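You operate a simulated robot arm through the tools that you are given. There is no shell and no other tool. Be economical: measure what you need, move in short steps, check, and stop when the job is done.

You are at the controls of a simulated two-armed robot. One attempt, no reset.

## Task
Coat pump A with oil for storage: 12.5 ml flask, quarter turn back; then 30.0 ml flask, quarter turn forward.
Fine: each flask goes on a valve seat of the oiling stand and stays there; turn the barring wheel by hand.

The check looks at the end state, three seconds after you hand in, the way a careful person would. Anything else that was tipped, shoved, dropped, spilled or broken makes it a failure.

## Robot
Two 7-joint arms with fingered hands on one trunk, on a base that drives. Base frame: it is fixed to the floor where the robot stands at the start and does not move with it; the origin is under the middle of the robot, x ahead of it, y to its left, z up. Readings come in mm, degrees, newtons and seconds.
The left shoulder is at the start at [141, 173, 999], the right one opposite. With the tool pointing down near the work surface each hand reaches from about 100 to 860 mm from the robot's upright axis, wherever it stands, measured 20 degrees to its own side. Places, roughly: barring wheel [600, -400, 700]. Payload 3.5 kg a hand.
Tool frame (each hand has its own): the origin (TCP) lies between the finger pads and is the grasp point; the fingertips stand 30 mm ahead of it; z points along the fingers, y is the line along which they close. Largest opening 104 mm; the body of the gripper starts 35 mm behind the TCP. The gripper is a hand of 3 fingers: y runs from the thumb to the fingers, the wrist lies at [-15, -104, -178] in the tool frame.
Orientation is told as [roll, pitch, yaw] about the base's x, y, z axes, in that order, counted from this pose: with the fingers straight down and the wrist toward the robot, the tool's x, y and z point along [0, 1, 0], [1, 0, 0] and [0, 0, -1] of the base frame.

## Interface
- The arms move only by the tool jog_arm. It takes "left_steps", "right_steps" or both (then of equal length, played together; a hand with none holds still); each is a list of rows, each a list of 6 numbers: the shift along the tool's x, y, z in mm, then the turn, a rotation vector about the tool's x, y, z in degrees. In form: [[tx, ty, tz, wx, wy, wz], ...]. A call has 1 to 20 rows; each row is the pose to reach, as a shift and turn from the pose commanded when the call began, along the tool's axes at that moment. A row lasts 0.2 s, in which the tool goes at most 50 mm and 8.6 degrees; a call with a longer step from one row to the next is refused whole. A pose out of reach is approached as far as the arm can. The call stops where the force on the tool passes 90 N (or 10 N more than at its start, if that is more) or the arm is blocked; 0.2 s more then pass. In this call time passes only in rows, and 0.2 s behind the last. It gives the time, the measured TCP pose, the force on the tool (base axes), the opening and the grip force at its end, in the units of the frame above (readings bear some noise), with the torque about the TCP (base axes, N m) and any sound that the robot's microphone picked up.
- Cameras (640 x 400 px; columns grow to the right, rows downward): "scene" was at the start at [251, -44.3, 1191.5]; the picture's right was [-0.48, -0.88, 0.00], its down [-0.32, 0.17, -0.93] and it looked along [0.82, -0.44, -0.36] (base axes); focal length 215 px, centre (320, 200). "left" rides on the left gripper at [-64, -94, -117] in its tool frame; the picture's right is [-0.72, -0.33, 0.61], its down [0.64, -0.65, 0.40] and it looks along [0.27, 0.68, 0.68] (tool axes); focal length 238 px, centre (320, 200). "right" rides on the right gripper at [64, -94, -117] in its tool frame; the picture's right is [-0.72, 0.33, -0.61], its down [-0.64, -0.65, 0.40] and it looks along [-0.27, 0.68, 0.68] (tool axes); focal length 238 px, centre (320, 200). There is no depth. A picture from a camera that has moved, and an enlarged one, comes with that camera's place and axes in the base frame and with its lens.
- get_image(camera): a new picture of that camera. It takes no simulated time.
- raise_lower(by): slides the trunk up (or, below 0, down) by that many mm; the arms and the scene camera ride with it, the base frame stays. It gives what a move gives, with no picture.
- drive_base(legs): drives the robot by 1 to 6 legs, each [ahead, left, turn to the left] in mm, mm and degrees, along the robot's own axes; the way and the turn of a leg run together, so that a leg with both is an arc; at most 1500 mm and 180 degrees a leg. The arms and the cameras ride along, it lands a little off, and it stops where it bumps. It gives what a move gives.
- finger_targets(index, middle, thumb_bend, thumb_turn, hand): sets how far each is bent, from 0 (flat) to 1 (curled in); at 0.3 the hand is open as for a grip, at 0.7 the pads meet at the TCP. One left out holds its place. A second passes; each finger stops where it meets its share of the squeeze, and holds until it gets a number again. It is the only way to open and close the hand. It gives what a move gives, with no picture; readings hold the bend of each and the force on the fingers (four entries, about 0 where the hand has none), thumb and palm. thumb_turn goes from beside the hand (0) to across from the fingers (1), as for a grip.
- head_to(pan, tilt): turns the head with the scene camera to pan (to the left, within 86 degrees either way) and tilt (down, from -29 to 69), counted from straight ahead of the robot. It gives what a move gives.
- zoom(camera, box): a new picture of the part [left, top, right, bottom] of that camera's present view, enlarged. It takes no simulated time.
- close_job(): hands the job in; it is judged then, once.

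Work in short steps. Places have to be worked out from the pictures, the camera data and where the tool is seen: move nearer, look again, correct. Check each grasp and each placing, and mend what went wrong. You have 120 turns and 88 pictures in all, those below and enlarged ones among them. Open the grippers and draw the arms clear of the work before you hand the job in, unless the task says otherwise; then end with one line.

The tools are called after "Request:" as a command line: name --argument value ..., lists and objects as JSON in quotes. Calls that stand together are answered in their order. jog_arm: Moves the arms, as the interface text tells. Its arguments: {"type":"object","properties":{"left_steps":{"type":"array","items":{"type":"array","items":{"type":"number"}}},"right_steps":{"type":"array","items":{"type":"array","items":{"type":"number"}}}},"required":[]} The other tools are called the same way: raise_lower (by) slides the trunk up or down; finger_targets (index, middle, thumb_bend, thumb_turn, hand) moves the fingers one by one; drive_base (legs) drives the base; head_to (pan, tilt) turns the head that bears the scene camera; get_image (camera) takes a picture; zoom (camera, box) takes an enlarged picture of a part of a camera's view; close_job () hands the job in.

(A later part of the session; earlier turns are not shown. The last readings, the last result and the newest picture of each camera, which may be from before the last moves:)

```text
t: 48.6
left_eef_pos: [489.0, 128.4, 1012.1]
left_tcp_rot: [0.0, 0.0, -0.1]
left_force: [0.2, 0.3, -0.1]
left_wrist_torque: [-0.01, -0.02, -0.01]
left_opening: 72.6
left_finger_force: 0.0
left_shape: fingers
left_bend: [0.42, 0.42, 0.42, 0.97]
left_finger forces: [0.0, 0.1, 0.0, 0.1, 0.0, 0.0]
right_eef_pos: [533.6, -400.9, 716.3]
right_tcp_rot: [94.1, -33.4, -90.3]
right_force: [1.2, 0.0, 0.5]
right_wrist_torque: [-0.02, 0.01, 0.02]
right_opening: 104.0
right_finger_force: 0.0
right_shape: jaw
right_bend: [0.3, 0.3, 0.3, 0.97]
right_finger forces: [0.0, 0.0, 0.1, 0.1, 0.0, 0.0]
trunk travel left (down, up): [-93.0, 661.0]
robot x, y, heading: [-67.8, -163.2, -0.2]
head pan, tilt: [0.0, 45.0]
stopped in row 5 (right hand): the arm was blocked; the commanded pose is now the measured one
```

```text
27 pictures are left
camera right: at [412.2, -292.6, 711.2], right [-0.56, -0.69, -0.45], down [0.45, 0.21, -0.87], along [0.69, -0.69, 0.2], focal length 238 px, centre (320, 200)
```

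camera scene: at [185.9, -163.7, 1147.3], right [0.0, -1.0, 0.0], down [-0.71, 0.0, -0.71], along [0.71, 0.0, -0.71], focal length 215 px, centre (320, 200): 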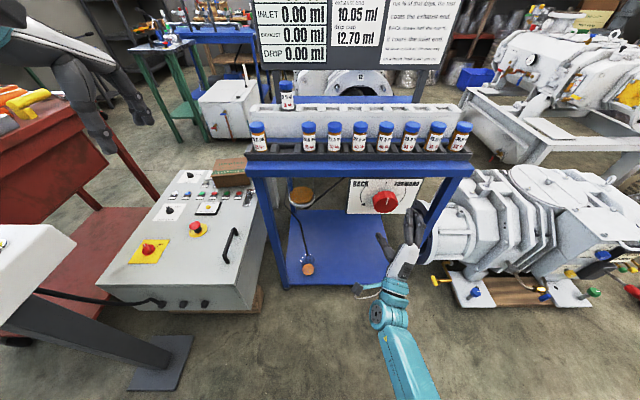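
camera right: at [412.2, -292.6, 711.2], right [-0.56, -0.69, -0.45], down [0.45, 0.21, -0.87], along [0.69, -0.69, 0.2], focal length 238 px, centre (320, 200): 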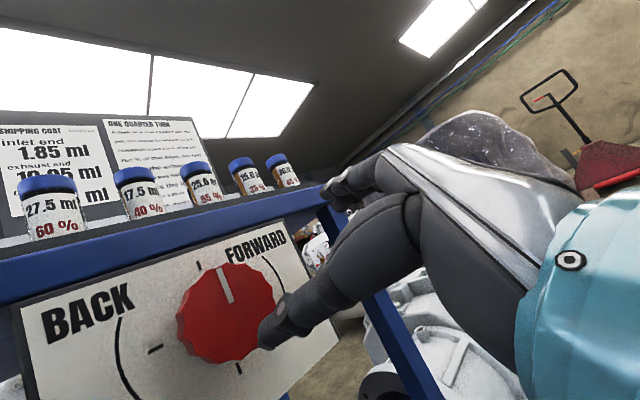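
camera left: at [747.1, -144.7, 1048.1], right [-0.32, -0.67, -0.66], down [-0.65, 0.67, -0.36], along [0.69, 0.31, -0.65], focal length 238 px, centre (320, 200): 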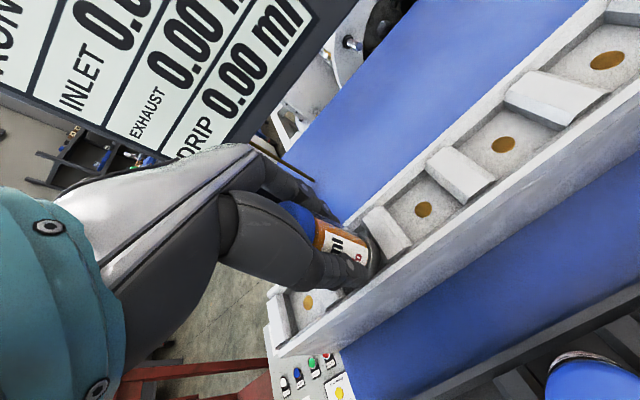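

The roll limit is near 57°, and the arm wants the hand further to its right. I drive 80 mm left for more room and then realign with ~45° palm tilt.

Request:
drive_base --legs '[[0, 80, 0]]'

Request:
jog_arm --right_steps '[[-15, 10, -5, 0.1, -2, -5], [-29.6, 21, -11, 0.3, -3.9, -10]]'

Request:
get_image --camera "right"

```text
t: 49.7
left_eef_pos: [489.9, 208.4, 1013.1]
left_tcp_rot: [0.0, 0.0, -0.2]
left_force: [-0.5, 0.6, -0.5]
left_wrist_torque: [-0.03, 0.01, 0.0]
left_opening: 72.2
left_finger_force: 0.0
left_shape: fingers
left_bend: [0.42, 0.42, 0.42, 0.97]
left_finger forces: [0.0, 0.0, 0.0, 0.0, 0.0, 0.1]
right_eef_pos: [532.9, -320.1, 717.4]
right_tcp_rot: [94.1, -33.4, -90.2]
right_force: [-0.1, 0.1, 1.0]
right_wrist_torque: [0.0, -0.02, 0.0]
right_opening: 103.7
right_finger_force: 0.0
right_shape: jaw
right_bend: [0.3, 0.3, 0.3, 0.97]
right_finger forces: [0.0, 0.0, 0.0, 0.1, 0.0, 0.1]
trunk travel left (down, up): [-93.0, 661.0]
robot x, y, heading: [-70.1, -83.2, -0.1]
head pan, tilt: [0.0, 45.0]
```

```text
t: 50.3
left_eef_pos: [490.1, 209.9, 1012.6]
left_tcp_rot: [0.0, -0.1, -0.2]
left_force: [-0.7, 0.3, 0.0]
left_wrist_torque: [-0.03, 0.0, 0.03]
left_opening: 72.8
left_finger_force: 0.0
left_shape: fingers
left_bend: [0.42, 0.42, 0.42, 0.97]
left_finger forces: [0.1, 0.0, 0.0, 0.0, 0.0, 0.0]
right_eef_pos: [525.3, -354.7, 701.5]
right_tcp_rot: [90.3, -43.4, -90.3]
right_force: [0.2, -0.3, -0.2]
right_wrist_torque: [0.01, -0.02, -0.05]
right_opening: 104.1
right_finger_force: 0.0
right_shape: jaw
right_bend: [0.3, 0.3, 0.3, 0.97]
right_finger forces: [0.0, 0.0, 0.0, 0.1, 0.1, 0.0]
trunk travel left (down, up): [-93.0, 661.0]
robot x, y, heading: [-68.1, -80.8, -0.4]
head pan, tilt: [0.0, 45.0]
```

```text
26 pictures are left
camera right: at [407.6, -244.2, 683.2], right [-0.61, -0.73, -0.3], down [0.41, 0.03, -0.91], along [0.68, -0.68, 0.28], focal length 238 px, centre (320, 200)
```

right: 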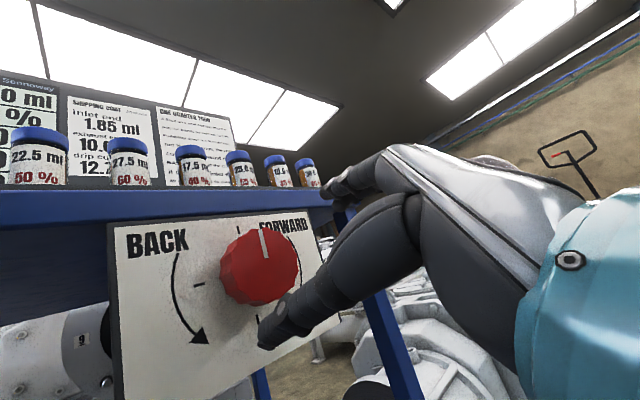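

Reach is exact now. Wheel centre about (618,-357,706), plate near x≈650. I advance to x≈611 with a small correction, guarded.

Request:
jog_arm --right_steps '[[2, 4.5, 25, 0, 0, 0], [2, 4.5, 45, 0, 0, 0], [2, 4.5, 60, 0, 0, 0], [2, 4.5, 72, 0, 0, 0], [2, 4.5, 80, 0, 0, 0], [2, 4.5, 86, 0, 0, 0]]'

Request:
get_image --camera "right"

Request:
head_to --pan -28 --tilt 40

Request:
get_image --camera "scene"

```text
t: 51.7
left_eef_pos: [489.4, 210.1, 1012.4]
left_tcp_rot: [0.1, 0.0, -0.3]
left_force: [-0.4, -0.2, -0.4]
left_wrist_torque: [0.0, 0.0, 0.02]
left_opening: 72.6
left_finger_force: 0.1
left_shape: fingers
left_bend: [0.42, 0.42, 0.42, 0.97]
left_finger forces: [0.0, 0.0, 0.0, 0.2, 0.1, 0.1]
right_eef_pos: [609.8, -358.4, 707.1]
right_tcp_rot: [90.3, -43.5, -90.3]
right_force: [-0.5, -0.2, 0.2]
right_wrist_torque: [0.02, -0.01, -0.01]
right_opening: 104.1
right_finger_force: 0.1
right_shape: jaw
right_bend: [0.3, 0.3, 0.3, 0.97]
right_finger forces: [0.1, 0.1, 0.0, 0.0, 0.1, 0.1]
trunk travel left (down, up): [-93.0, 661.0]
robot x, y, heading: [-71.4, -80.2, -0.1]
head pan, tilt: [0.0, 45.0]
```

```text
25 pictures are left
camera right: at [493.7, -246.2, 688.9], right [-0.61, -0.73, -0.3], down [0.41, 0.03, -0.91], along [0.68, -0.68, 0.28], focal length 238 px, centre (320, 200)
```

right: 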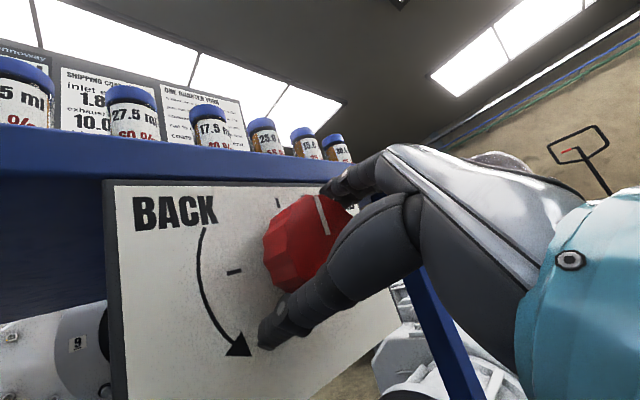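

```text
t: 52.6
left_eef_pos: [490.5, 208.6, 1012.0]
left_tcp_rot: [-0.1, -0.1, -0.2]
left_force: [-0.1, -0.4, -0.1]
left_wrist_torque: [0.02, -0.02, 0.01]
left_opening: 72.6
left_finger_force: 0.0
left_shape: fingers
left_bend: [0.42, 0.42, 0.42, 0.97]
left_finger forces: [0.0, 0.0, 0.0, 0.0, 0.0, 0.0]
right_eef_pos: [610.4, -358.1, 707.7]
right_tcp_rot: [90.2, -43.5, -90.3]
right_force: [-0.1, -0.2, 0.0]
right_wrist_torque: [-0.01, -0.01, 0.01]
right_opening: 104.0
right_finger_force: 0.1
right_shape: jaw
right_bend: [0.3, 0.3, 0.3, 0.97]
right_finger forces: [0.1, 0.0, 0.0, 0.1, 0.0, 0.0]
trunk travel left (down, up): [-93.0, 661.0]
robot x, y, heading: [-67.4, -83.0, -0.2]
head pan, tilt: [-28.0, 40.0]
```

```text
24 pictures are left
camera scene: at [179.2, -123.6, 1154.8], right [-0.47, -0.88, 0.0], down [-0.57, 0.3, -0.77], along [0.68, -0.36, -0.64], focal length 215 px, centre (320, 200)
```

scene: 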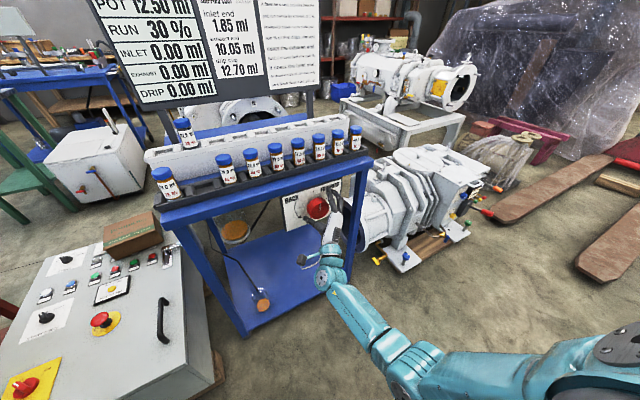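

The wheel's face centre sits at the TCP. I close the fingers around the wheel.

Request:
jog_arm --right_steps '[[0, 0, 5, 0, 0, 0]]'

Request:
finger_targets --hand "right" --index 0.6 --middle 0.6 --thumb_bend 0.6

```text
t: 53.0
left_eef_pos: [490.2, 209.7, 1011.7]
left_tcp_rot: [0.0, 0.0, -0.3]
left_force: [0.7, -0.8, 0.4]
left_wrist_torque: [-0.02, 0.0, 0.05]
left_opening: 72.5
left_finger_force: 0.1
left_shape: fingers
left_bend: [0.42, 0.42, 0.42, 0.97]
left_finger forces: [0.1, 0.0, 0.0, 0.0, 0.0, 0.0]
right_eef_pos: [615.8, -356.9, 707.0]
right_tcp_rot: [90.2, -43.4, -90.4]
right_force: [-0.1, -0.2, 0.6]
right_wrist_torque: [0.03, -0.07, -0.02]
right_opening: 103.8
right_finger_force: 0.0
right_shape: jaw
right_bend: [0.3, 0.3, 0.3, 0.97]
right_finger forces: [0.1, 0.0, 0.1, 0.0, 0.0, 0.0]
trunk travel left (down, up): [-93.0, 661.0]
robot x, y, heading: [-69.9, -82.2, -0.3]
head pan, tilt: [-28.0, 40.0]
```

```text
t: 54.0
left_eef_pos: [489.4, 208.7, 1012.4]
left_tcp_rot: [0.1, 0.0, -0.2]
left_force: [-1.4, -0.3, -0.2]
left_wrist_torque: [0.0, 0.0, 0.05]
left_opening: 72.5
left_finger_force: 0.1
left_shape: fingers
left_bend: [0.42, 0.42, 0.42, 0.97]
left_finger forces: [0.0, 0.0, 0.0, 0.1, 0.0, 0.0]
right_eef_pos: [614.3, -357.0, 706.1]
right_tcp_rot: [90.1, -43.5, -90.3]
right_force: [-26.8, 11.2, -0.2]
right_wrist_torque: [-0.28, -1.74, -2.03]
right_opening: 64.0
right_finger_force: 38.9
right_shape: fingers
right_bend: [0.5, 0.38, 0.47, 0.97]
right_finger forces: [17.7, 26.3, 0.1, 0.1, 33.8, 0.0]
trunk travel left (down, up): [-93.0, 661.0]
robot x, y, heading: [-65.7, -81.3, -0.3]
head pan, tilt: [-28.0, 40.0]
```

Firm grip (39 N). I turn back (counter-clockwise) 45° about the wheel axis.

Request:
jog_arm --right_steps '[[0, 0, 0, 0, 0, -7], [0, 0, 0, 0, 0, -14], [0, 0, 0, 0, 0, -21], [0, 0, 0, 0, 0, -28], [0, 0, 0, 0, 0, -35], [0, 0, 0, 0, 0, -42]]'

Request:
get_image --camera "right"

```text
t: 55.4
left_eef_pos: [490.1, 209.5, 1013.2]
left_tcp_rot: [0.0, 0.0, -0.2]
left_force: [-0.9, -0.2, 0.4]
left_wrist_torque: [-0.05, -0.01, -0.01]
left_opening: 72.6
left_finger_force: 0.0
left_shape: fingers
left_bend: [0.42, 0.42, 0.42, 0.97]
left_finger forces: [0.0, 0.1, 0.1, 0.1, 0.1, 0.0]
right_eef_pos: [604.6, -428.5, 700.9]
right_tcp_rot: [93.3, -85.6, -93.5]
right_force: [-0.5, -0.2, -0.9]
right_wrist_torque: [0.0, 0.05, -0.01]
right_opening: 26.6
right_finger_force: 0.0
right_shape: fingers
right_bend: [0.6, 0.51, 0.6, 0.97]
right_finger forces: [0.1, 0.1, 0.0, 0.0, 0.0, 0.1]
right hand out of reach, approached as far as the arm can: row 4, 5, 6
trunk travel left (down, up): [-93.0, 661.0]
robot x, y, heading: [-68.3, -81.2, -0.2]
head pan, tilt: [-28.0, 40.0]
```

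```text
23 pictures are left
camera right: at [487.2, -359.2, 611.5], right [-0.62, -0.74, 0.27], down [0.4, -0.59, -0.7], along [0.67, -0.32, 0.66], focal length 238 px, centre (320, 200)
```

right: 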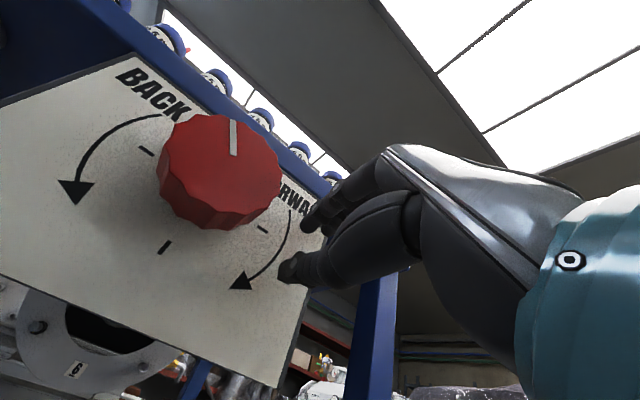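

The hand slipped off after ~25° as the arm ran out of reach sideways; the wheel stays where it was left. I retreat, open, move the left hand up and inward, and drive left 75 mm to gain roll range.

Request:
jog_arm --right_steps '[[0, 0, -25, 0, 0, 0], [0, 0, -55, 0, 0, 0], [0, 0, -80, 0, 0, 0]]' --left_steps '[[-25, 0, -20, 0, 0, 0], [-50, 0, -40, 0, 0, 0], [-75, 0, -60, 0, 0, 0]]'

Request:
finger_targets --hand "right" --index 0.3 --middle 0.3 --thumb_bend 0.3

Request:
drive_base --legs '[[0, 75, 0]]'

Request:
jog_arm --right_steps '[[0, 0, 0, 0, 0, 8], [0, 0, 0, 0, 0, 16], [0, 0, 0, 0, 0, 24], [0, 0, 0, 0, 0, 32], [0, 0, 0, 0, 0, 40], [0, 0, 0, 0, 0, 48]]'

```text
t: 56.2
left_eef_pos: [488.8, 134.9, 1073.8]
left_tcp_rot: [0.0, 0.1, -0.3]
left_force: [-0.1, -0.1, 0.0]
left_wrist_torque: [0.03, -0.01, 0.0]
left_opening: 72.7
left_finger_force: 0.1
left_shape: fingers
left_bend: [0.42, 0.42, 0.42, 0.97]
left_finger forces: [0.0, 0.1, 0.0, 0.0, 0.0, 0.1]
right_eef_pos: [523.2, -432.8, 696.0]
right_tcp_rot: [93.1, -85.2, -92.9]
right_force: [0.5, -0.8, 1.0]
right_wrist_torque: [0.03, 0.04, 0.02]
right_opening: 26.6
right_finger_force: 0.1
right_shape: fingers
right_bend: [0.6, 0.51, 0.6, 0.97]
right_finger forces: [0.0, 0.1, 0.0, 0.0, 0.1, 0.0]
right hand out of reach, approached as far as the arm can: row 2, 3
trunk travel left (down, up): [-93.0, 661.0]
robot x, y, heading: [-68.6, -86.2, -0.2]
head pan, tilt: [-28.0, 40.0]
```

```text
t: 57.2
left_eef_pos: [488.3, 136.0, 1074.5]
left_tcp_rot: [0.0, 0.1, -0.2]
left_force: [0.0, 0.3, -0.5]
left_wrist_torque: [0.0, 0.02, 0.01]
left_opening: 72.2
left_finger_force: 0.0
left_shape: fingers
left_bend: [0.42, 0.42, 0.42, 0.97]
left_finger forces: [0.0, 0.0, 0.0, 0.0, 0.0, 0.1]
right_eef_pos: [524.0, -433.6, 696.2]
right_tcp_rot: [92.7, -85.3, -92.5]
right_force: [0.6, -0.9, 0.2]
right_wrist_torque: [0.0, -0.01, 0.0]
right_opening: 102.4
right_finger_force: 0.1
right_shape: fingers
right_bend: [0.3, 0.3, 0.3, 0.97]
right_finger forces: [0.0, 0.1, 0.0, 0.1, 0.1, 0.0]
trunk travel left (down, up): [-93.0, 661.0]
robot x, y, heading: [-68.9, -80.5, -0.3]
head pan, tilt: [-28.0, 40.0]
```

```text
t: 58.2
left_eef_pos: [488.3, 210.0, 1071.6]
left_tcp_rot: [-0.1, 0.0, -0.1]
left_force: [-0.7, 0.5, -1.0]
left_wrist_torque: [0.0, 0.0, 0.0]
left_opening: 72.3
left_finger_force: 0.1
left_shape: fingers
left_bend: [0.42, 0.42, 0.42, 0.97]
left_finger forces: [0.0, 0.1, 0.0, 0.1, 0.0, 0.1]
right_eef_pos: [524.7, -359.0, 696.6]
right_tcp_rot: [92.6, -85.2, -92.4]
right_force: [0.7, 0.5, 0.2]
right_wrist_torque: [0.01, -0.01, 0.0]
right_opening: 102.6
right_finger_force: 0.0
right_shape: fingers
right_bend: [0.3, 0.3, 0.3, 0.97]
right_finger forces: [0.0, 0.1, 0.0, 0.0, 0.0, 0.0]
trunk travel left (down, up): [-93.0, 661.0]
robot x, y, heading: [-67.6, -12.7, -0.2]
head pan, tilt: [-28.0, 40.0]
```

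```text
t: 59.6
left_eef_pos: [488.2, 210.1, 1071.9]
left_tcp_rot: [0.0, 0.0, -0.2]
left_force: [0.0, -0.1, 0.4]
left_wrist_torque: [0.01, 0.02, -0.02]
left_opening: 72.5
left_finger_force: 0.1
left_shape: fingers
left_bend: [0.42, 0.42, 0.42, 0.97]
left_finger forces: [0.0, 0.1, 0.1, 0.0, 0.1, 0.1]
right_eef_pos: [524.0, -359.1, 694.6]
right_tcp_rot: [90.2, -37.2, -89.9]
right_force: [0.0, 0.9, -0.4]
right_wrist_torque: [0.0, 0.01, 0.02]
right_opening: 102.6
right_finger_force: 0.0
right_shape: fingers
right_bend: [0.3, 0.3, 0.3, 0.97]
right_finger forces: [0.0, 0.0, 0.0, 0.0, 0.1, 0.0]
trunk travel left (down, up): [-93.0, 661.0]
robot x, y, heading: [-69.9, -10.3, 0.0]
head pan, tilt: [-28.0, 40.0]
```

Full roll range works here. I test another +20° and then align with the wheel centre and take a picture.

Request:
jog_arm --right_steps '[[2, 3, 0, 0, 0, 7], [5, 6, 0, 0, 0, 14], [8, 8, 0, 0, 0, 20]]'

Request:
get_image --camera "right"

```text
t: 60.5
left_eef_pos: [490.2, 209.9, 1072.5]
left_tcp_rot: [0.0, -0.1, -0.2]
left_force: [-0.2, 0.0, 0.5]
left_wrist_torque: [0.0, -0.03, -0.02]
left_opening: 72.7
left_finger_force: 0.1
left_shape: fingers
left_bend: [0.42, 0.42, 0.42, 0.97]
left_finger forces: [0.0, 0.0, 0.0, 0.0, 0.0, 0.1]
right_eef_pos: [525.3, -360.3, 707.8]
right_tcp_rot: [90.2, -17.2, -89.8]
right_force: [0.1, 0.3, 0.8]
right_wrist_torque: [-0.03, -0.01, 0.01]
right_opening: 102.4
right_finger_force: 0.1
right_shape: fingers
right_bend: [0.3, 0.3, 0.3, 0.97]
right_finger forces: [0.0, 0.0, 0.0, 0.0, 0.0, 0.0]
trunk travel left (down, up): [-93.0, 661.0]
robot x, y, heading: [-69.6, -9.7, -0.0]
head pan, tilt: [-28.0, 40.0]
```

```text
22 pictures are left
camera right: at [406.6, -254.2, 740.5], right [-0.61, -0.53, -0.59], down [0.41, 0.44, -0.8], along [0.68, -0.73, -0.05], focal length 238 px, centre (320, 200)
```

right: 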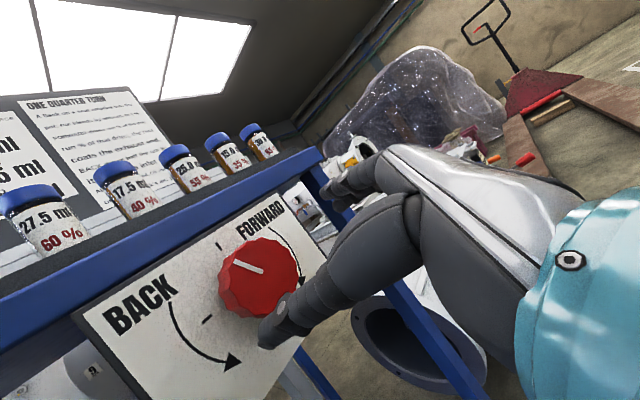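

The hand reaches 73° roll. I zoom in to judge how far the wheel's mark has turned.

Request:
zoom --camera "right" --box '[170, 200, 330, 300]'

```text
4.00 times, centred on (250, 250) of right
camera zoom: at [406.6, -254.2, 740.5], right [-0.61, -0.53, -0.59], down [0.41, 0.44, -0.8], along [0.68, -0.73, -0.05], focal length 953 px, centre (600, 0)
```

zoom: 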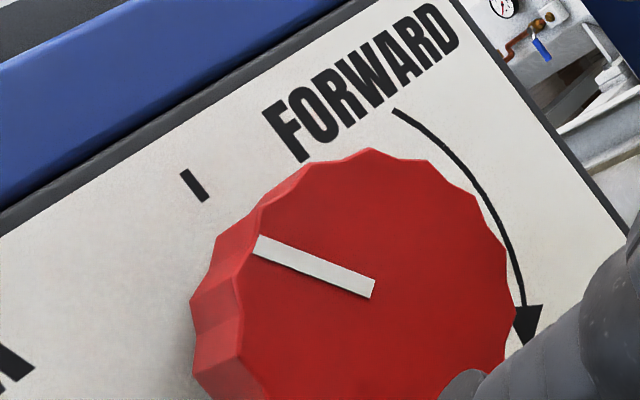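

By ray geometry the mark stands 31° back and the wheel centre is (-358.8, 706.9). I approach, grip, and turn another 57°.

Request:
jog_arm --right_steps '[[0, -1.5, 30, 0, 0, 0], [0, -1.5, 60, 0, 0, 0], [0, -1.5, 80, 0, 0, 0], [0, -1.5, 90, 0, 0, 0]]'

Request:
finger_targets --hand "right" --index 0.55 --middle 0.55 --thumb_bend 0.55

Request:
jog_arm --right_steps '[[0, 0, 0, 0, 0, -7], [0, 0, 0, 0, 0, -14], [0, 0, 0, 0, 0, -21], [0, 0, 0, 0, 0, -28], [0, 0, 0, 0, 0, -35], [0, 0, 0, 0, 0, -42], [0, 0, 0, 0, 0, -49], [0, 0, 0, 0, 0, -56]]'

Request:
get_image --camera "scene"

Request:
get_image --camera "right"

```text
t: 61.5
left_eef_pos: [488.4, 208.7, 1072.8]
left_tcp_rot: [0.0, 0.0, -0.2]
left_force: [-0.7, -0.1, -1.3]
left_wrist_torque: [-0.01, 0.03, -0.02]
left_opening: 72.2
left_finger_force: 0.2
left_shape: fingers
left_bend: [0.42, 0.42, 0.42, 0.97]
left_finger forces: [0.0, 0.0, 0.0, 0.0, 0.0, 0.0]
right_eef_pos: [613.1, -357.7, 708.4]
right_tcp_rot: [90.2, -17.2, -89.8]
right_force: [0.4, 0.6, 0.5]
right_wrist_torque: [-0.01, -0.02, 0.01]
right_opening: 103.2
right_finger_force: 0.2
right_shape: fingers
right_bend: [0.3, 0.3, 0.3, 0.97]
right_finger forces: [0.0, 0.0, 0.0, 0.0, 0.3, 0.0]
trunk travel left (down, up): [-93.0, 661.0]
robot x, y, heading: [-66.8, -9.1, -0.3]
head pan, tilt: [-28.0, 40.0]
```

```text
t: 62.5
left_eef_pos: [489.0, 211.7, 1074.3]
left_tcp_rot: [0.0, -0.1, -0.1]
left_force: [-0.8, 1.1, -0.5]
left_wrist_torque: [0.02, -0.02, -0.02]
left_opening: 72.3
left_finger_force: 0.0
left_shape: fingers
left_bend: [0.42, 0.42, 0.42, 0.97]
left_finger forces: [0.0, 0.1, 0.0, 0.0, 0.0, 0.0]
right_eef_pos: [613.8, -356.9, 707.2]
right_tcp_rot: [90.0, -17.3, -89.7]
right_force: [-14.9, 16.1, 0.7]
right_wrist_torque: [-0.11, -0.19, -1.2]
right_opening: 66.1
right_finger_force: 24.8
right_shape: fingers
right_bend: [0.51, 0.49, 0.45, 0.97]
right_finger forces: [4.3, 17.6, 0.0, 0.0, 27.5, 0.0]
trunk travel left (down, up): [-93.0, 661.0]
robot x, y, heading: [-72.1, -8.4, -0.1]
head pan, tilt: [-28.0, 40.0]
```

```text
t: 64.2
left_eef_pos: [486.7, 211.1, 1072.8]
left_tcp_rot: [-0.2, 0.0, -0.2]
left_force: [0.0, -0.4, -0.4]
left_wrist_torque: [0.01, 0.02, -0.03]
left_opening: 72.1
left_finger_force: 0.0
left_shape: fingers
left_bend: [0.42, 0.42, 0.42, 0.97]
left_finger forces: [0.1, 0.0, 0.1, 0.0, 0.0, 0.0]
right_eef_pos: [613.3, -355.2, 707.9]
right_tcp_rot: [90.9, -73.6, -90.3]
right_force: [-15.2, 28.4, -0.6]
right_wrist_torque: [0.35, -0.05, -0.24]
right_opening: 62.0
right_finger_force: 21.3
right_shape: fingers
right_bend: [0.5, 0.55, 0.48, 0.9]
right_finger forces: [8.1, 10.3, 0.0, 0.0, 23.4, 0.0]
trunk travel left (down, up): [-93.0, 661.0]
robot x, y, heading: [-69.5, -8.7, 0.0]
head pan, tilt: [-28.0, 40.0]
```

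```text
20 pictures are left
camera scene: at [178.5, -48.1, 1155.0], right [-0.47, -0.88, 0.0], down [-0.57, 0.3, -0.77], along [0.68, -0.36, -0.64], focal length 215 px, centre (320, 200)
```

scene: 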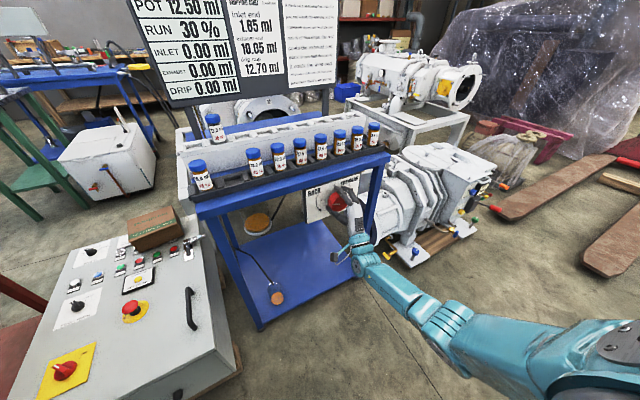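

```text
19 pictures are left
camera right: at [496.0, -269.2, 635.7], right [-0.61, -0.79, 0.11], down [0.41, -0.43, -0.81], along [0.68, -0.45, 0.58], focal length 238 px, centre (320, 200)
```

right: 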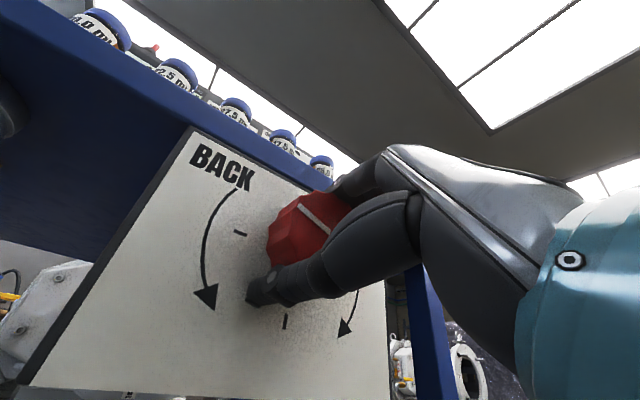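

The mark is at about 69° back; no inlet reading yet, so more turn is needed. I continue 20° further with the same grip.

Request:
jog_arm --right_steps '[[0, 0, 0, 0, 0, -5], [0, 0, 0, 0, 0, -10], [0, 0, 0, 0, 0, -15], [0, 0, 0, 0, 0, -20]]'

Request:
get_image --camera "right"

```text
t: 65.2
left_eef_pos: [489.3, 205.8, 1073.9]
left_tcp_rot: [0.2, 0.0, -0.3]
left_force: [-0.4, -0.5, -0.3]
left_wrist_torque: [0.02, -0.02, 0.0]
left_opening: 72.6
left_finger_force: 0.1
left_shape: fingers
left_bend: [0.42, 0.42, 0.42, 0.97]
left_finger forces: [0.0, 0.1, 0.0, 0.0, 0.1, 0.1]
right_eef_pos: [611.3, -392.9, 710.2]
right_tcp_rot: [-95.9, -86.7, 95.7]
right_force: [0.0, -0.6, 0.2]
right_wrist_torque: [-0.01, 0.0, 0.03]
right_opening: 39.5
right_finger_force: 0.0
right_shape: fingers
right_bend: [0.55, 0.55, 0.55, 0.97]
right_finger forces: [0.0, 0.1, 0.1, 0.0, 0.0, 0.0]
right hand out of reach, approached as far as the arm can: row 4
trunk travel left (down, up): [-93.0, 661.0]
robot x, y, heading: [-69.7, -11.8, -0.1]
head pan, tilt: [-28.0, 40.0]
```

```text
18 pictures are left
camera right: at [494.9, -335.1, 613.5], right [-0.62, -0.7, 0.36], down [0.41, -0.68, -0.61], along [0.67, -0.23, 0.7], focal length 238 px, centre (320, 200)
```

right: 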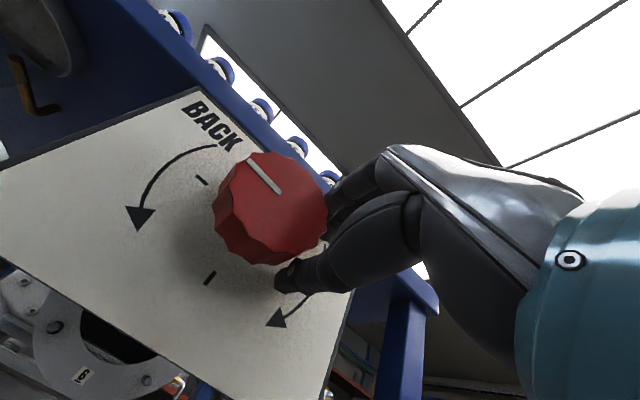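

The mark now seems near 85–90°. I read the board.

Request:
zoom --camera "scene" --box '[120, 0, 360, 150]'

Request:
zoom --camera "right" --box '[180, 120, 340, 220]'

```text
2.67 times, centred on (240, 75) of scene
camera zoom: at [179.3, -52.9, 1154.9], right [-0.47, -0.88, 0.0], down [-0.57, 0.31, -0.77], along [0.67, -0.36, -0.64], focal length 573 px, centre (533, 533)
```

zoom: 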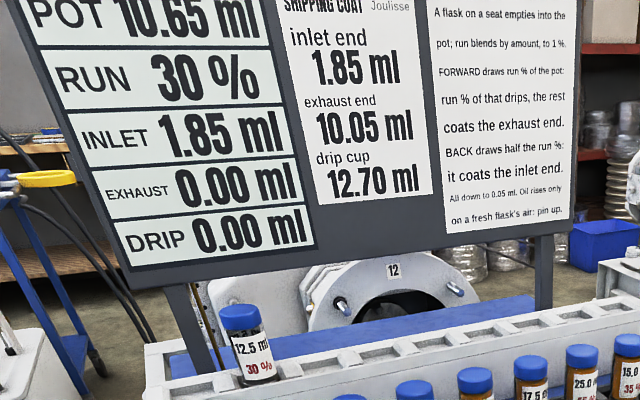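

```text
4.00 times, centred on (260, 170) of right
camera zoom: at [494.9, -335.1, 613.5], right [-0.62, -0.7, 0.36], down [0.41, -0.68, -0.61], along [0.67, -0.23, 0.7], focal length 953 px, centre (560, 320)
```

zoom: 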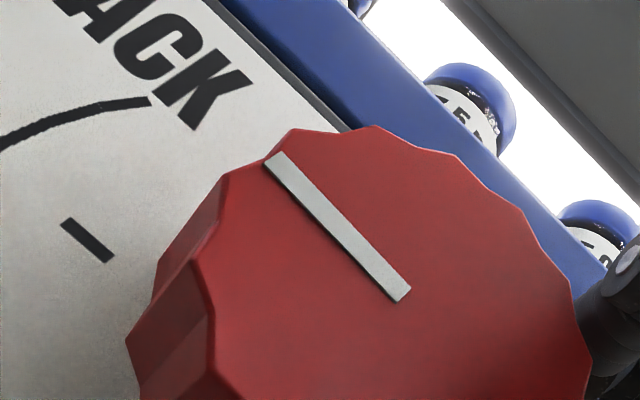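

INLET shows 1.85 and POT 10.65: the back turn is done. Now I retreat the right hand from the wheel and raise it clear, for the left hand to fetch the 30 ml flask.

Request:
jog_arm --right_steps '[[0, 0, -30, 0, 0, 0], [0, 0, -60, 0, 0, 0], [0, 0, -90, 0, 0, 0], [0, 30, -90, 0, 0, 7], [0, 65, -90, 0, 0, 14], [0, 100, -90, 0, 0, 21], [0, 135, -90, 0, 0, 28], [0, 160, -90, 0, 0, 32]]'

Request:
drive_base --legs '[[0, -200, 0], [0, -190, 0]]'

Request:
raise_lower --by 107

Request:
head_to --pan -5 --tilt 45

Request:
get_image --camera "scene"

```text
t: 67.0
left_eef_pos: [490.0, 209.8, 1072.5]
left_tcp_rot: [-0.1, 0.0, -0.2]
left_force: [0.1, -1.1, -0.1]
left_wrist_torque: [0.02, -0.01, 0.0]
left_opening: 72.2
left_finger_force: 0.0
left_shape: fingers
left_bend: [0.42, 0.42, 0.42, 0.97]
left_finger forces: [0.1, 0.0, 0.0, 0.1, 0.0, 0.1]
right_eef_pos: [519.7, -379.4, 870.7]
right_tcp_rot: [90.3, -61.2, -90.1]
right_force: [0.3, 0.9, 1.4]
right_wrist_torque: [-0.01, 0.01, 0.05]
right_opening: 39.5
right_finger_force: 0.1
right_shape: fingers
right_bend: [0.55, 0.55, 0.55, 0.98]
right_finger forces: [0.1, 0.0, 0.0, 0.0, 0.0, 0.0]
right hand out of reach, approached as far as the arm can: row 1, 2, 3
trunk travel left (down, up): [-93.0, 661.0]
robot x, y, heading: [-69.3, -10.2, -0.0]
head pan, tilt: [-28.0, 40.0]
```

```text
t: 69.8
left_eef_pos: [488.6, -186.4, 1073.3]
left_tcp_rot: [0.0, 0.0, -0.5]
left_force: [0.1, -0.2, -0.1]
left_wrist_torque: [0.0, 0.0, -0.03]
left_opening: 72.6
left_finger_force: 0.1
left_shape: fingers
left_bend: [0.42, 0.42, 0.42, 0.97]
left_finger forces: [0.0, 0.0, 0.1, 0.0, 0.0, 0.1]
right_eef_pos: [517.4, -776.2, 870.8]
right_tcp_rot: [90.4, -61.3, -90.4]
right_force: [-0.6, -0.8, 0.4]
right_wrist_torque: [-0.01, -0.02, -0.04]
right_opening: 39.5
right_finger_force: 0.0
right_shape: fingers
right_bend: [0.55, 0.55, 0.55, 0.98]
right_finger forces: [0.0, 0.1, 0.0, 0.1, 0.0, 0.0]
trunk travel left (down, up): [-93.0, 661.0]
robot x, y, heading: [-68.0, -404.0, -0.5]
head pan, tilt: [-28.0, 40.0]
```

```text
t: 71.2
left_eef_pos: [488.7, -187.5, 1179.0]
left_tcp_rot: [0.0, 0.2, -0.3]
left_force: [0.6, 0.2, 0.1]
left_wrist_torque: [-0.02, -0.02, 0.01]
left_opening: 72.8
left_finger_force: 0.0
left_shape: fingers
left_bend: [0.42, 0.42, 0.42, 0.97]
left_finger forces: [0.0, 0.1, 0.0, 0.0, 0.0, 0.0]
right_eef_pos: [517.7, -775.2, 977.3]
right_tcp_rot: [90.3, -61.2, -90.2]
right_force: [-0.3, -0.2, -1.1]
right_wrist_torque: [-0.02, 0.02, 0.04]
right_opening: 39.6
right_finger_force: 0.0
right_shape: fingers
right_bend: [0.55, 0.55, 0.55, 0.98]
right_finger forces: [0.1, 0.0, 0.0, 0.0, 0.0, 0.0]
trunk travel left (down, up): [-200.0, 554.0]
robot x, y, heading: [-72.5, -403.1, -0.4]
head pan, tilt: [-28.0, 40.0]
```

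```text
t: 72.1
left_eef_pos: [488.4, -186.4, 1179.7]
left_tcp_rot: [0.0, 0.1, -0.4]
left_force: [0.4, 0.4, -0.9]
left_wrist_torque: [-0.01, 0.0, 0.01]
left_opening: 72.4
left_finger_force: 0.1
left_shape: fingers
left_bend: [0.42, 0.42, 0.42, 0.97]
left_finger forces: [0.0, 0.0, 0.0, 0.0, 0.0, 0.0]
right_eef_pos: [518.3, -776.7, 976.6]
right_tcp_rot: [90.4, -61.3, -90.4]
right_force: [0.0, 0.5, 0.0]
right_wrist_torque: [-0.02, 0.03, 0.02]
right_opening: 39.4
right_finger_force: 0.1
right_shape: fingers
right_bend: [0.55, 0.55, 0.55, 0.98]
right_finger forces: [0.0, 0.0, 0.0, 0.1, 0.1, 0.0]
trunk travel left (down, up): [-200.0, 554.0]
robot x, y, heading: [-70.9, -407.8, -0.2]
head pan, tilt: [-5.0, 45.0]
```

```text
15 pictures are left
camera scene: at [125.1, -412.6, 1260.0], right [-0.09, -1.0, 0.0], down [-0.7, 0.07, -0.71], along [0.7, -0.07, -0.71], focal length 215 px, centre (320, 200)
```

scene: 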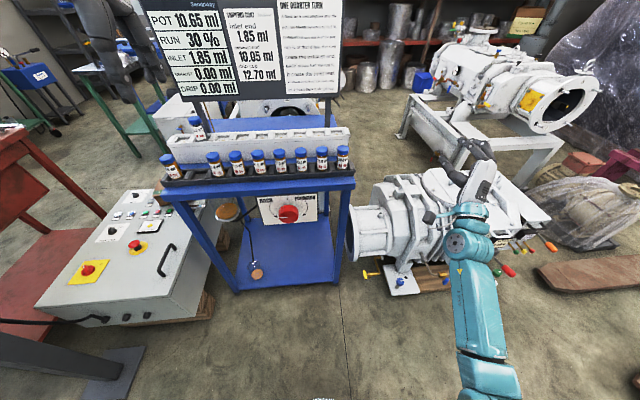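

Everything is in order (12.5 seated, wheel mark turned left). I drive forward 130 mm and bring the left hand above the 30 ml flask.

Request:
drive_base --legs '[[130, 0, 0]]'

Request:
jog_arm --left_steps '[[-40, 10, 10, 0, 0, 0], [-80, 20, 20, 0, 0, 0], [-120, 30, 30, 0, 0, 0], [-160, 40, 45, 0, 0, 0], [-200, 50, 60, 0, 0, 0], [-240, 60, 75, 0, 0, 0], [-280, 70, 90, 0, 0, 0], [-318, 82, 110, 0, 0, 0], [-345, 97, 140, 0, 0, 0], [-355, 107, 180, 0, 0, 0], [-355, 107, 196, 0, 0, 0]]'

Request:
get_image --camera "left"

```text
t: 73.4
left_eef_pos: [619.5, -188.8, 1179.7]
left_tcp_rot: [0.0, 0.1, -0.5]
left_force: [1.2, -0.6, -0.5]
left_wrist_torque: [-0.01, 0.02, 0.05]
left_opening: 72.5
left_finger_force: 0.0
left_shape: fingers
left_bend: [0.42, 0.42, 0.42, 0.97]
left_finger forces: [0.0, 0.1, 0.0, 0.0, 0.0, 0.0]
right_eef_pos: [648.7, -777.7, 977.0]
right_tcp_rot: [90.3, -61.4, -90.4]
right_force: [0.3, -0.5, -0.8]
right_wrist_torque: [0.0, -0.02, 0.01]
right_opening: 39.6
right_finger_force: 0.0
right_shape: fingers
right_bend: [0.55, 0.55, 0.55, 0.98]
right_finger forces: [0.1, 0.0, 0.0, 0.1, 0.0, 0.0]
trunk travel left (down, up): [-200.0, 554.0]
robot x, y, heading: [61.5, -402.7, -0.5]
head pan, tilt: [-5.0, 45.0]
```

```text
t: 75.8
left_eef_pos: [720.1, -528.6, 992.1]
left_tcp_rot: [-0.1, -0.2, -0.4]
left_force: [-0.6, -0.2, 0.5]
left_wrist_torque: [0.0, 0.01, -0.02]
left_opening: 72.4
left_finger_force: 0.0
left_shape: fingers
left_bend: [0.42, 0.42, 0.42, 0.98]
left_finger forces: [0.0, 0.1, 0.0, 0.1, 0.1, 0.0]
left hand out of reach, approached as far as the arm can: row 9, 10, 11
right_eef_pos: [647.2, -777.7, 977.6]
right_tcp_rot: [90.5, -61.3, -90.6]
right_force: [-0.2, 0.1, 0.1]
right_wrist_torque: [-0.05, 0.02, 0.01]
right_opening: 39.6
right_finger_force: 0.1
right_shape: fingers
right_bend: [0.55, 0.55, 0.55, 0.98]
right_finger forces: [0.0, 0.0, 0.0, 0.0, 0.0, 0.1]
trunk travel left (down, up): [-200.0, 554.0]
robot x, y, heading: [61.0, -405.9, -0.2]
head pan, tilt: [-5.0, 45.0]
```

```text
14 pictures are left
camera left: at [627.3, -591.4, 1109.5], right [-0.33, -0.72, -0.61], down [-0.65, 0.64, -0.41], along [0.69, 0.26, -0.68], focal length 238 px, centre (320, 200)
```

left: 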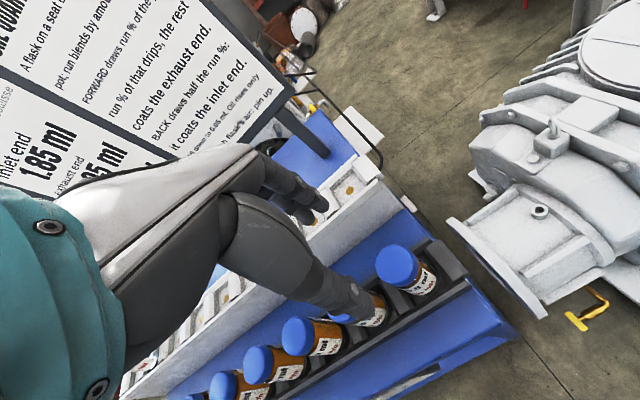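

The left arm needs the base farther right. I drive 130 right and 50 ahead, then re-aim above the last flask.

Request:
drive_base --legs '[[0, -130, 0], [50, 0, 0]]'

Request:
jog_arm --left_steps '[[40, -12, 0, 0, 0, 0], [80, -25, 0, 0, 0, 0], [117, -45, 5, 0, 0, 0.3]]'

Request:
get_image --camera "left"

```text
t: 77.6
left_eef_pos: [772.0, -652.1, 990.8]
left_tcp_rot: [0.0, 0.0, -0.2]
left_force: [-0.4, -0.6, 0.0]
left_wrist_torque: [-0.02, 0.01, 0.01]
left_opening: 72.8
left_finger_force: 0.0
left_shape: fingers
left_bend: [0.42, 0.42, 0.42, 0.98]
left_finger forces: [0.0, 0.0, 0.0, 0.0, 0.1, 0.0]
right_eef_pos: [699.5, -900.2, 978.2]
right_tcp_rot: [90.3, -61.3, -90.0]
right_force: [-0.5, -0.8, -0.1]
right_wrist_torque: [0.03, -0.01, 0.02]
right_opening: 39.5
right_finger_force: 0.1
right_shape: fingers
right_bend: [0.55, 0.55, 0.55, 0.98]
right_finger forces: [0.0, 0.0, 0.1, 0.1, 0.1, 0.1]
trunk travel left (down, up): [-200.0, 554.0]
robot x, y, heading: [109.2, -530.3, -0.3]
head pan, tilt: [-5.0, 45.0]
```

```text
t: 78.4
left_eef_pos: [725.5, -534.8, 987.4]
left_tcp_rot: [0.1, 0.0, -0.4]
left_force: [0.6, -0.2, 0.6]
left_wrist_torque: [-0.03, -0.03, -0.01]
left_opening: 72.3
left_finger_force: 0.0
left_shape: fingers
left_bend: [0.42, 0.42, 0.42, 0.98]
left_finger forces: [0.0, 0.1, 0.0, 0.0, 0.0, 0.0]
right_eef_pos: [698.6, -900.5, 976.7]
right_tcp_rot: [90.4, -61.3, -90.3]
right_force: [0.6, -0.4, 0.3]
right_wrist_torque: [0.04, 0.01, 0.01]
right_opening: 39.3
right_finger_force: 0.0
right_shape: fingers
right_bend: [0.55, 0.55, 0.55, 0.98]
right_finger forces: [0.1, 0.0, 0.1, 0.0, 0.0, 0.0]
trunk travel left (down, up): [-200.0, 554.0]
robot x, y, heading: [108.2, -528.4, -0.5]
head pan, tilt: [-5.0, 45.0]
```

```text
13 pictures are left
camera left: at [631.4, -597.0, 1104.7], right [-0.33, -0.72, -0.61], down [-0.65, 0.64, -0.4], along [0.69, 0.26, -0.68], focal length 238 px, centre (320, 200)
```

left: 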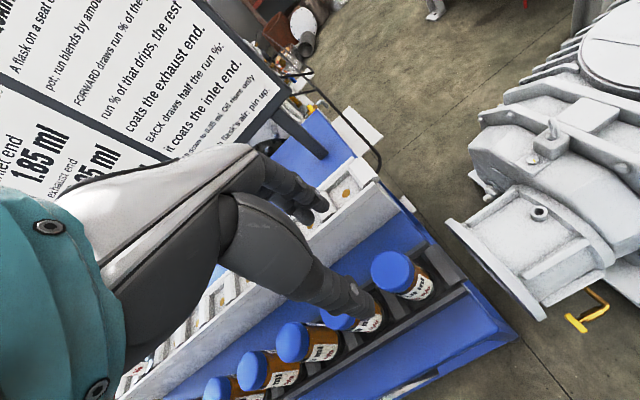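

The 30.0 cap is at about (720,-546). I shift the hand there, set the opening, and descend to z≈930 to verify.

Request:
finger_targets --hand "left" --index 0.44 --middle 0.44 --thumb_bend 0.44

Request:
jog_arm --left_steps '[[-11, -3, 20, 0, 0, 0.3], [-11, -3, 56, 0, 0, 0.3]]'

Request:
get_image --camera "left"

```text
t: 79.4
left_eef_pos: [725.5, -535.8, 987.1]
left_tcp_rot: [0.0, 0.0, -0.5]
left_force: [-0.1, -1.1, 0.3]
left_wrist_torque: [-0.01, -0.02, -0.02]
left_opening: 68.3
left_finger_force: 0.0
left_shape: fingers
left_bend: [0.44, 0.44, 0.44, 0.98]
left_finger forces: [0.0, 0.0, 0.1, 0.0, 0.1, 0.0]
right_eef_pos: [698.8, -900.3, 976.5]
right_tcp_rot: [90.5, -61.3, -90.2]
right_force: [-0.6, 0.0, 0.1]
right_wrist_torque: [0.02, 0.03, -0.01]
right_opening: 39.3
right_finger_force: 0.0
right_shape: fingers
right_bend: [0.55, 0.55, 0.55, 0.98]
right_finger forces: [0.1, 0.0, 0.0, 0.0, 0.0, 0.1]
trunk travel left (down, up): [-200.0, 554.0]
robot x, y, heading: [109.3, -535.0, -0.2]
head pan, tilt: [-5.0, 45.0]
```

```text
t: 80.0
left_eef_pos: [724.6, -547.6, 928.9]
left_tcp_rot: [0.0, 0.0, -0.8]
left_force: [-0.6, 0.6, 0.4]
left_wrist_torque: [0.01, 0.02, -0.02]
left_opening: 68.0
left_finger_force: 0.0
left_shape: fingers
left_bend: [0.44, 0.44, 0.44, 0.98]
left_finger forces: [0.1, 0.1, 0.0, 0.1, 0.0, 0.0]
right_eef_pos: [698.6, -901.7, 978.1]
right_tcp_rot: [90.3, -61.3, -90.2]
right_force: [-0.4, -0.9, -0.7]
right_wrist_torque: [-0.01, 0.02, -0.01]
right_opening: 39.7
right_finger_force: 0.2
right_shape: fingers
right_bend: [0.55, 0.55, 0.55, 0.98]
right_finger forces: [0.0, 0.0, 0.0, 0.1, 0.0, 0.0]
trunk travel left (down, up): [-200.0, 554.0]
robot x, y, heading: [107.6, -529.7, 0.1]
head pan, tilt: [-5.0, 45.0]
```

```text
12 pictures are left
camera left: at [630.4, -610.4, 1046.5], right [-0.34, -0.71, -0.61], down [-0.64, 0.65, -0.4], along [0.69, 0.26, -0.68], focal length 238 px, centre (320, 200)
```

left: 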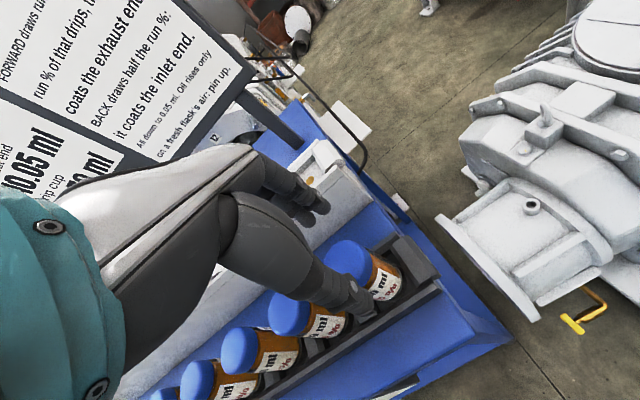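

The 30.0 cap is right beneath the TCP, as it was for the first flask. I descend, grip and lift to transport height, moving over seat 9.

Request:
jog_arm --left_steps '[[0, 0, 25, 0, 0, 0], [0, 0, 45, 0, 0, 0], [0, 0, 58, 0, 0, 0], [0, 0, 67, 0, 0, 0]]'

Request:
finger_targets --hand "left" --index 0.7 --middle 0.7 --thumb_bend 0.7

Request:
jog_arm --left_steps '[[0, 0, -30, 0, 0, 0], [0, 0, -70, 0, 0, 0], [0, 0, -110, 0, 0, 0], [0, 15, -128, 0, 0, 0], [0, 50, -128, 0, 0, 0], [0, 85, -128, 0, 0, 0], [0, 114, -128, 0, 0, 0]]'

Request:
get_image --camera "left"

```text
t: 81.0
left_eef_pos: [722.5, -545.9, 862.4]
left_tcp_rot: [-0.1, 0.0, -0.9]
left_force: [-0.3, -0.1, -1.0]
left_wrist_torque: [0.0, 0.0, -0.02]
left_opening: 68.4
left_finger_force: 0.1
left_shape: fingers
left_bend: [0.44, 0.44, 0.44, 0.98]
left_finger forces: [0.0, 0.1, 0.0, 0.1, 0.0, 0.0]
right_eef_pos: [697.4, -901.2, 977.5]
right_tcp_rot: [90.4, -61.3, -90.2]
right_force: [-0.8, 0.4, 0.2]
right_wrist_torque: [-0.01, 0.02, -0.03]
right_opening: 39.6
right_finger_force: 0.0
right_shape: fingers
right_bend: [0.55, 0.55, 0.55, 0.98]
right_finger forces: [0.0, 0.0, 0.0, 0.1, 0.0, 0.0]
trunk travel left (down, up): [-200.0, 554.0]
robot x, y, heading: [108.8, -530.0, -0.2]
head pan, tilt: [-5.0, 45.0]
```

```text
t: 82.0
left_eef_pos: [723.2, -545.4, 862.9]
left_tcp_rot: [0.0, -0.1, -0.9]
left_force: [0.4, 0.7, 0.0]
left_wrist_torque: [-0.02, -0.02, 0.03]
left_opening: 29.2
left_finger_force: 12.3
left_shape: fingers
left_bend: [0.61, 0.63, 0.58, 0.96]
left_finger forces: [6.1, 6.8, 0.1, 0.1, 12.7, 0.1]
right_eef_pos: [698.5, -901.7, 978.2]
right_tcp_rot: [90.4, -61.3, -90.2]
right_force: [-0.6, 0.6, 0.5]
right_wrist_torque: [0.0, -0.05, 0.01]
right_opening: 39.7
right_finger_force: 0.0
right_shape: fingers
right_bend: [0.55, 0.55, 0.55, 0.98]
right_finger forces: [0.1, 0.0, 0.0, 0.0, 0.1, 0.0]
trunk travel left (down, up): [-200.0, 554.0]
robot x, y, heading: [112.4, -529.9, -0.1]
head pan, tilt: [-5.0, 45.0]
```

```text
t: 83.6
left_eef_pos: [835.0, -546.3, 992.2]
left_tcp_rot: [0.0, -0.1, -0.9]
left_force: [-0.1, -0.4, -1.6]
left_wrist_torque: [0.01, -0.01, 0.0]
left_opening: 28.6
left_finger_force: 12.5
left_shape: fingers
left_bend: [0.62, 0.64, 0.59, 0.96]
left_finger forces: [6.1, 6.6, 0.0, 0.0, 12.6, 0.1]
right_eef_pos: [697.5, -901.4, 978.8]
right_tcp_rot: [90.5, -61.3, -90.1]
right_force: [1.1, -0.6, -1.3]
right_wrist_torque: [0.03, 0.0, -0.02]
right_opening: 39.2
right_finger_force: 0.0
right_shape: fingers
right_bend: [0.55, 0.55, 0.55, 0.98]
right_finger forces: [0.0, 0.0, 0.1, 0.0, 0.0, 0.1]
trunk travel left (down, up): [-200.0, 554.0]
robot x, y, heading: [110.7, -532.9, -0.2]
head pan, tilt: [-5.0, 45.0]
```

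```text
11 pictures are left
camera left: at [741.9, -608.9, 1109.9], right [-0.34, -0.71, -0.61], down [-0.64, 0.65, -0.41], along [0.69, 0.26, -0.68], focal length 238 px, centre (320, 200)
```

left: 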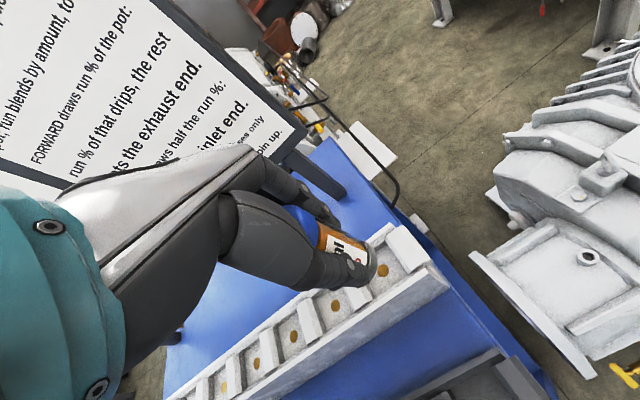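

Flask held over seat 9; comparing with the first placing, the ideal hand spot is about (840.5,-543). I shift, lower to z≈951 and inspect with both cameras.

Request:
jog_arm --left_steps '[[3.4, 5.5, 10, 0, 0, 0], [3.4, 5.5, 28, 0, 0, 0], [3.4, 5.5, 41, 0, 0, 0]]'

Request:
zoom --camera "left" --box '[290, 190, 450, 290]'

Request:
zoom --camera "scene" --box '[285, 80, 365, 130]'

```text
t: 84.4
left_eef_pos: [842.4, -544.2, 951.1]
left_tcp_rot: [0.0, -0.1, -0.8]
left_force: [-0.1, 0.5, -1.8]
left_wrist_torque: [-0.01, 0.0, 0.01]
left_opening: 28.8
left_finger_force: 12.6
left_shape: fingers
left_bend: [0.62, 0.64, 0.59, 0.96]
left_finger forces: [6.1, 6.6, 0.0, 0.1, 12.6, 0.1]
right_eef_pos: [698.0, -901.9, 977.3]
right_tcp_rot: [90.4, -61.3, -90.3]
right_force: [-0.1, 0.5, 0.2]
right_wrist_torque: [0.0, -0.01, 0.04]
right_opening: 39.7
right_finger_force: 0.2
right_shape: fingers
right_bend: [0.55, 0.55, 0.55, 0.98]
right_finger forces: [0.1, 0.0, 0.0, 0.0, 0.0, 0.1]
trunk travel left (down, up): [-200.0, 554.0]
robot x, y, heading: [111.0, -526.5, -0.2]
head pan, tilt: [-5.0, 45.0]
```

```text
4.00 times, centred on (370, 240) of left
camera zoom: at [749.5, -606.2, 1068.4], right [-0.34, -0.71, -0.61], down [-0.64, 0.65, -0.4], along [0.69, 0.26, -0.68], focal length 953 px, centre (120, 40)
```

zoom: 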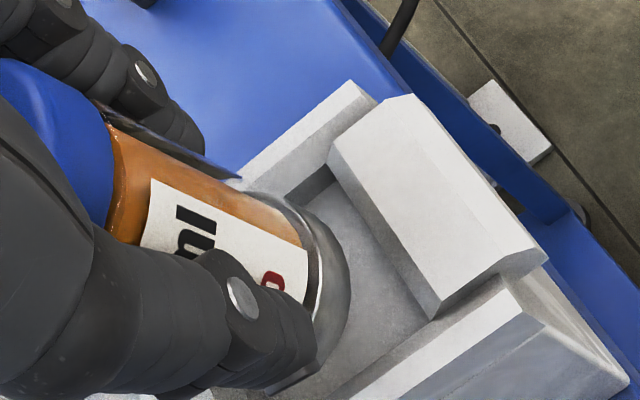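

```text
8.00 times, centred on (325, 105) of scene
camera zoom: at [305.5, -539.2, 1259.9], right [-0.09, -1.0, 0.0], down [-0.7, 0.06, -0.71], along [0.7, -0.06, -0.71], focal length 1718 px, centre (280, 960)
```

zoom: 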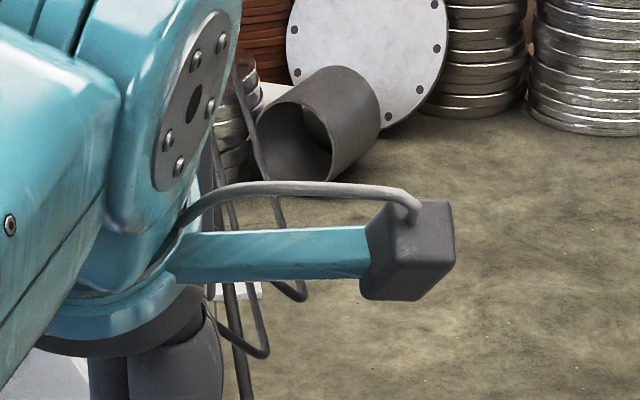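

By rays: pin ≈ (841,-544), flask base ≈ (842,-545) — well centred this time. I lower gently to contact.

Request:
jog_arm --left_steps '[[0.8, -1, 6, 0, 0, 0], [0.8, -1, 11, 0, 0, 0], [0.8, -1, 14, 0, 0, 0], [0.8, -1, 17, 0, 0, 0]]'

```text
t: 85.4
left_eef_pos: [842.2, -544.0, 935.4]
left_tcp_rot: [-0.1, -0.4, -0.8]
left_force: [8.0, -0.2, 8.8]
left_wrist_torque: [0.01, -0.24, 0.02]
left_opening: 28.9
left_finger_force: 14.2
left_shape: fingers
left_bend: [0.61, 0.63, 0.61, 0.96]
left_finger forces: [9.1, 9.2, 0.0, 0.0, 10.6, 0.1]
right_eef_pos: [697.7, -900.9, 978.0]
right_tcp_rot: [90.5, -61.3, -90.1]
right_force: [-0.8, 0.3, -0.4]
right_wrist_torque: [0.02, 0.0, -0.01]
right_opening: 39.4
right_finger_force: 0.1
right_shape: fingers
right_bend: [0.55, 0.55, 0.55, 0.98]
right_finger forces: [0.1, 0.1, 0.0, 0.0, 0.1, 0.1]
trunk travel left (down, up): [-200.0, 554.0]
robot x, y, heading: [110.9, -530.5, -0.3]
head pan, tilt: [-5.0, 45.0]
```

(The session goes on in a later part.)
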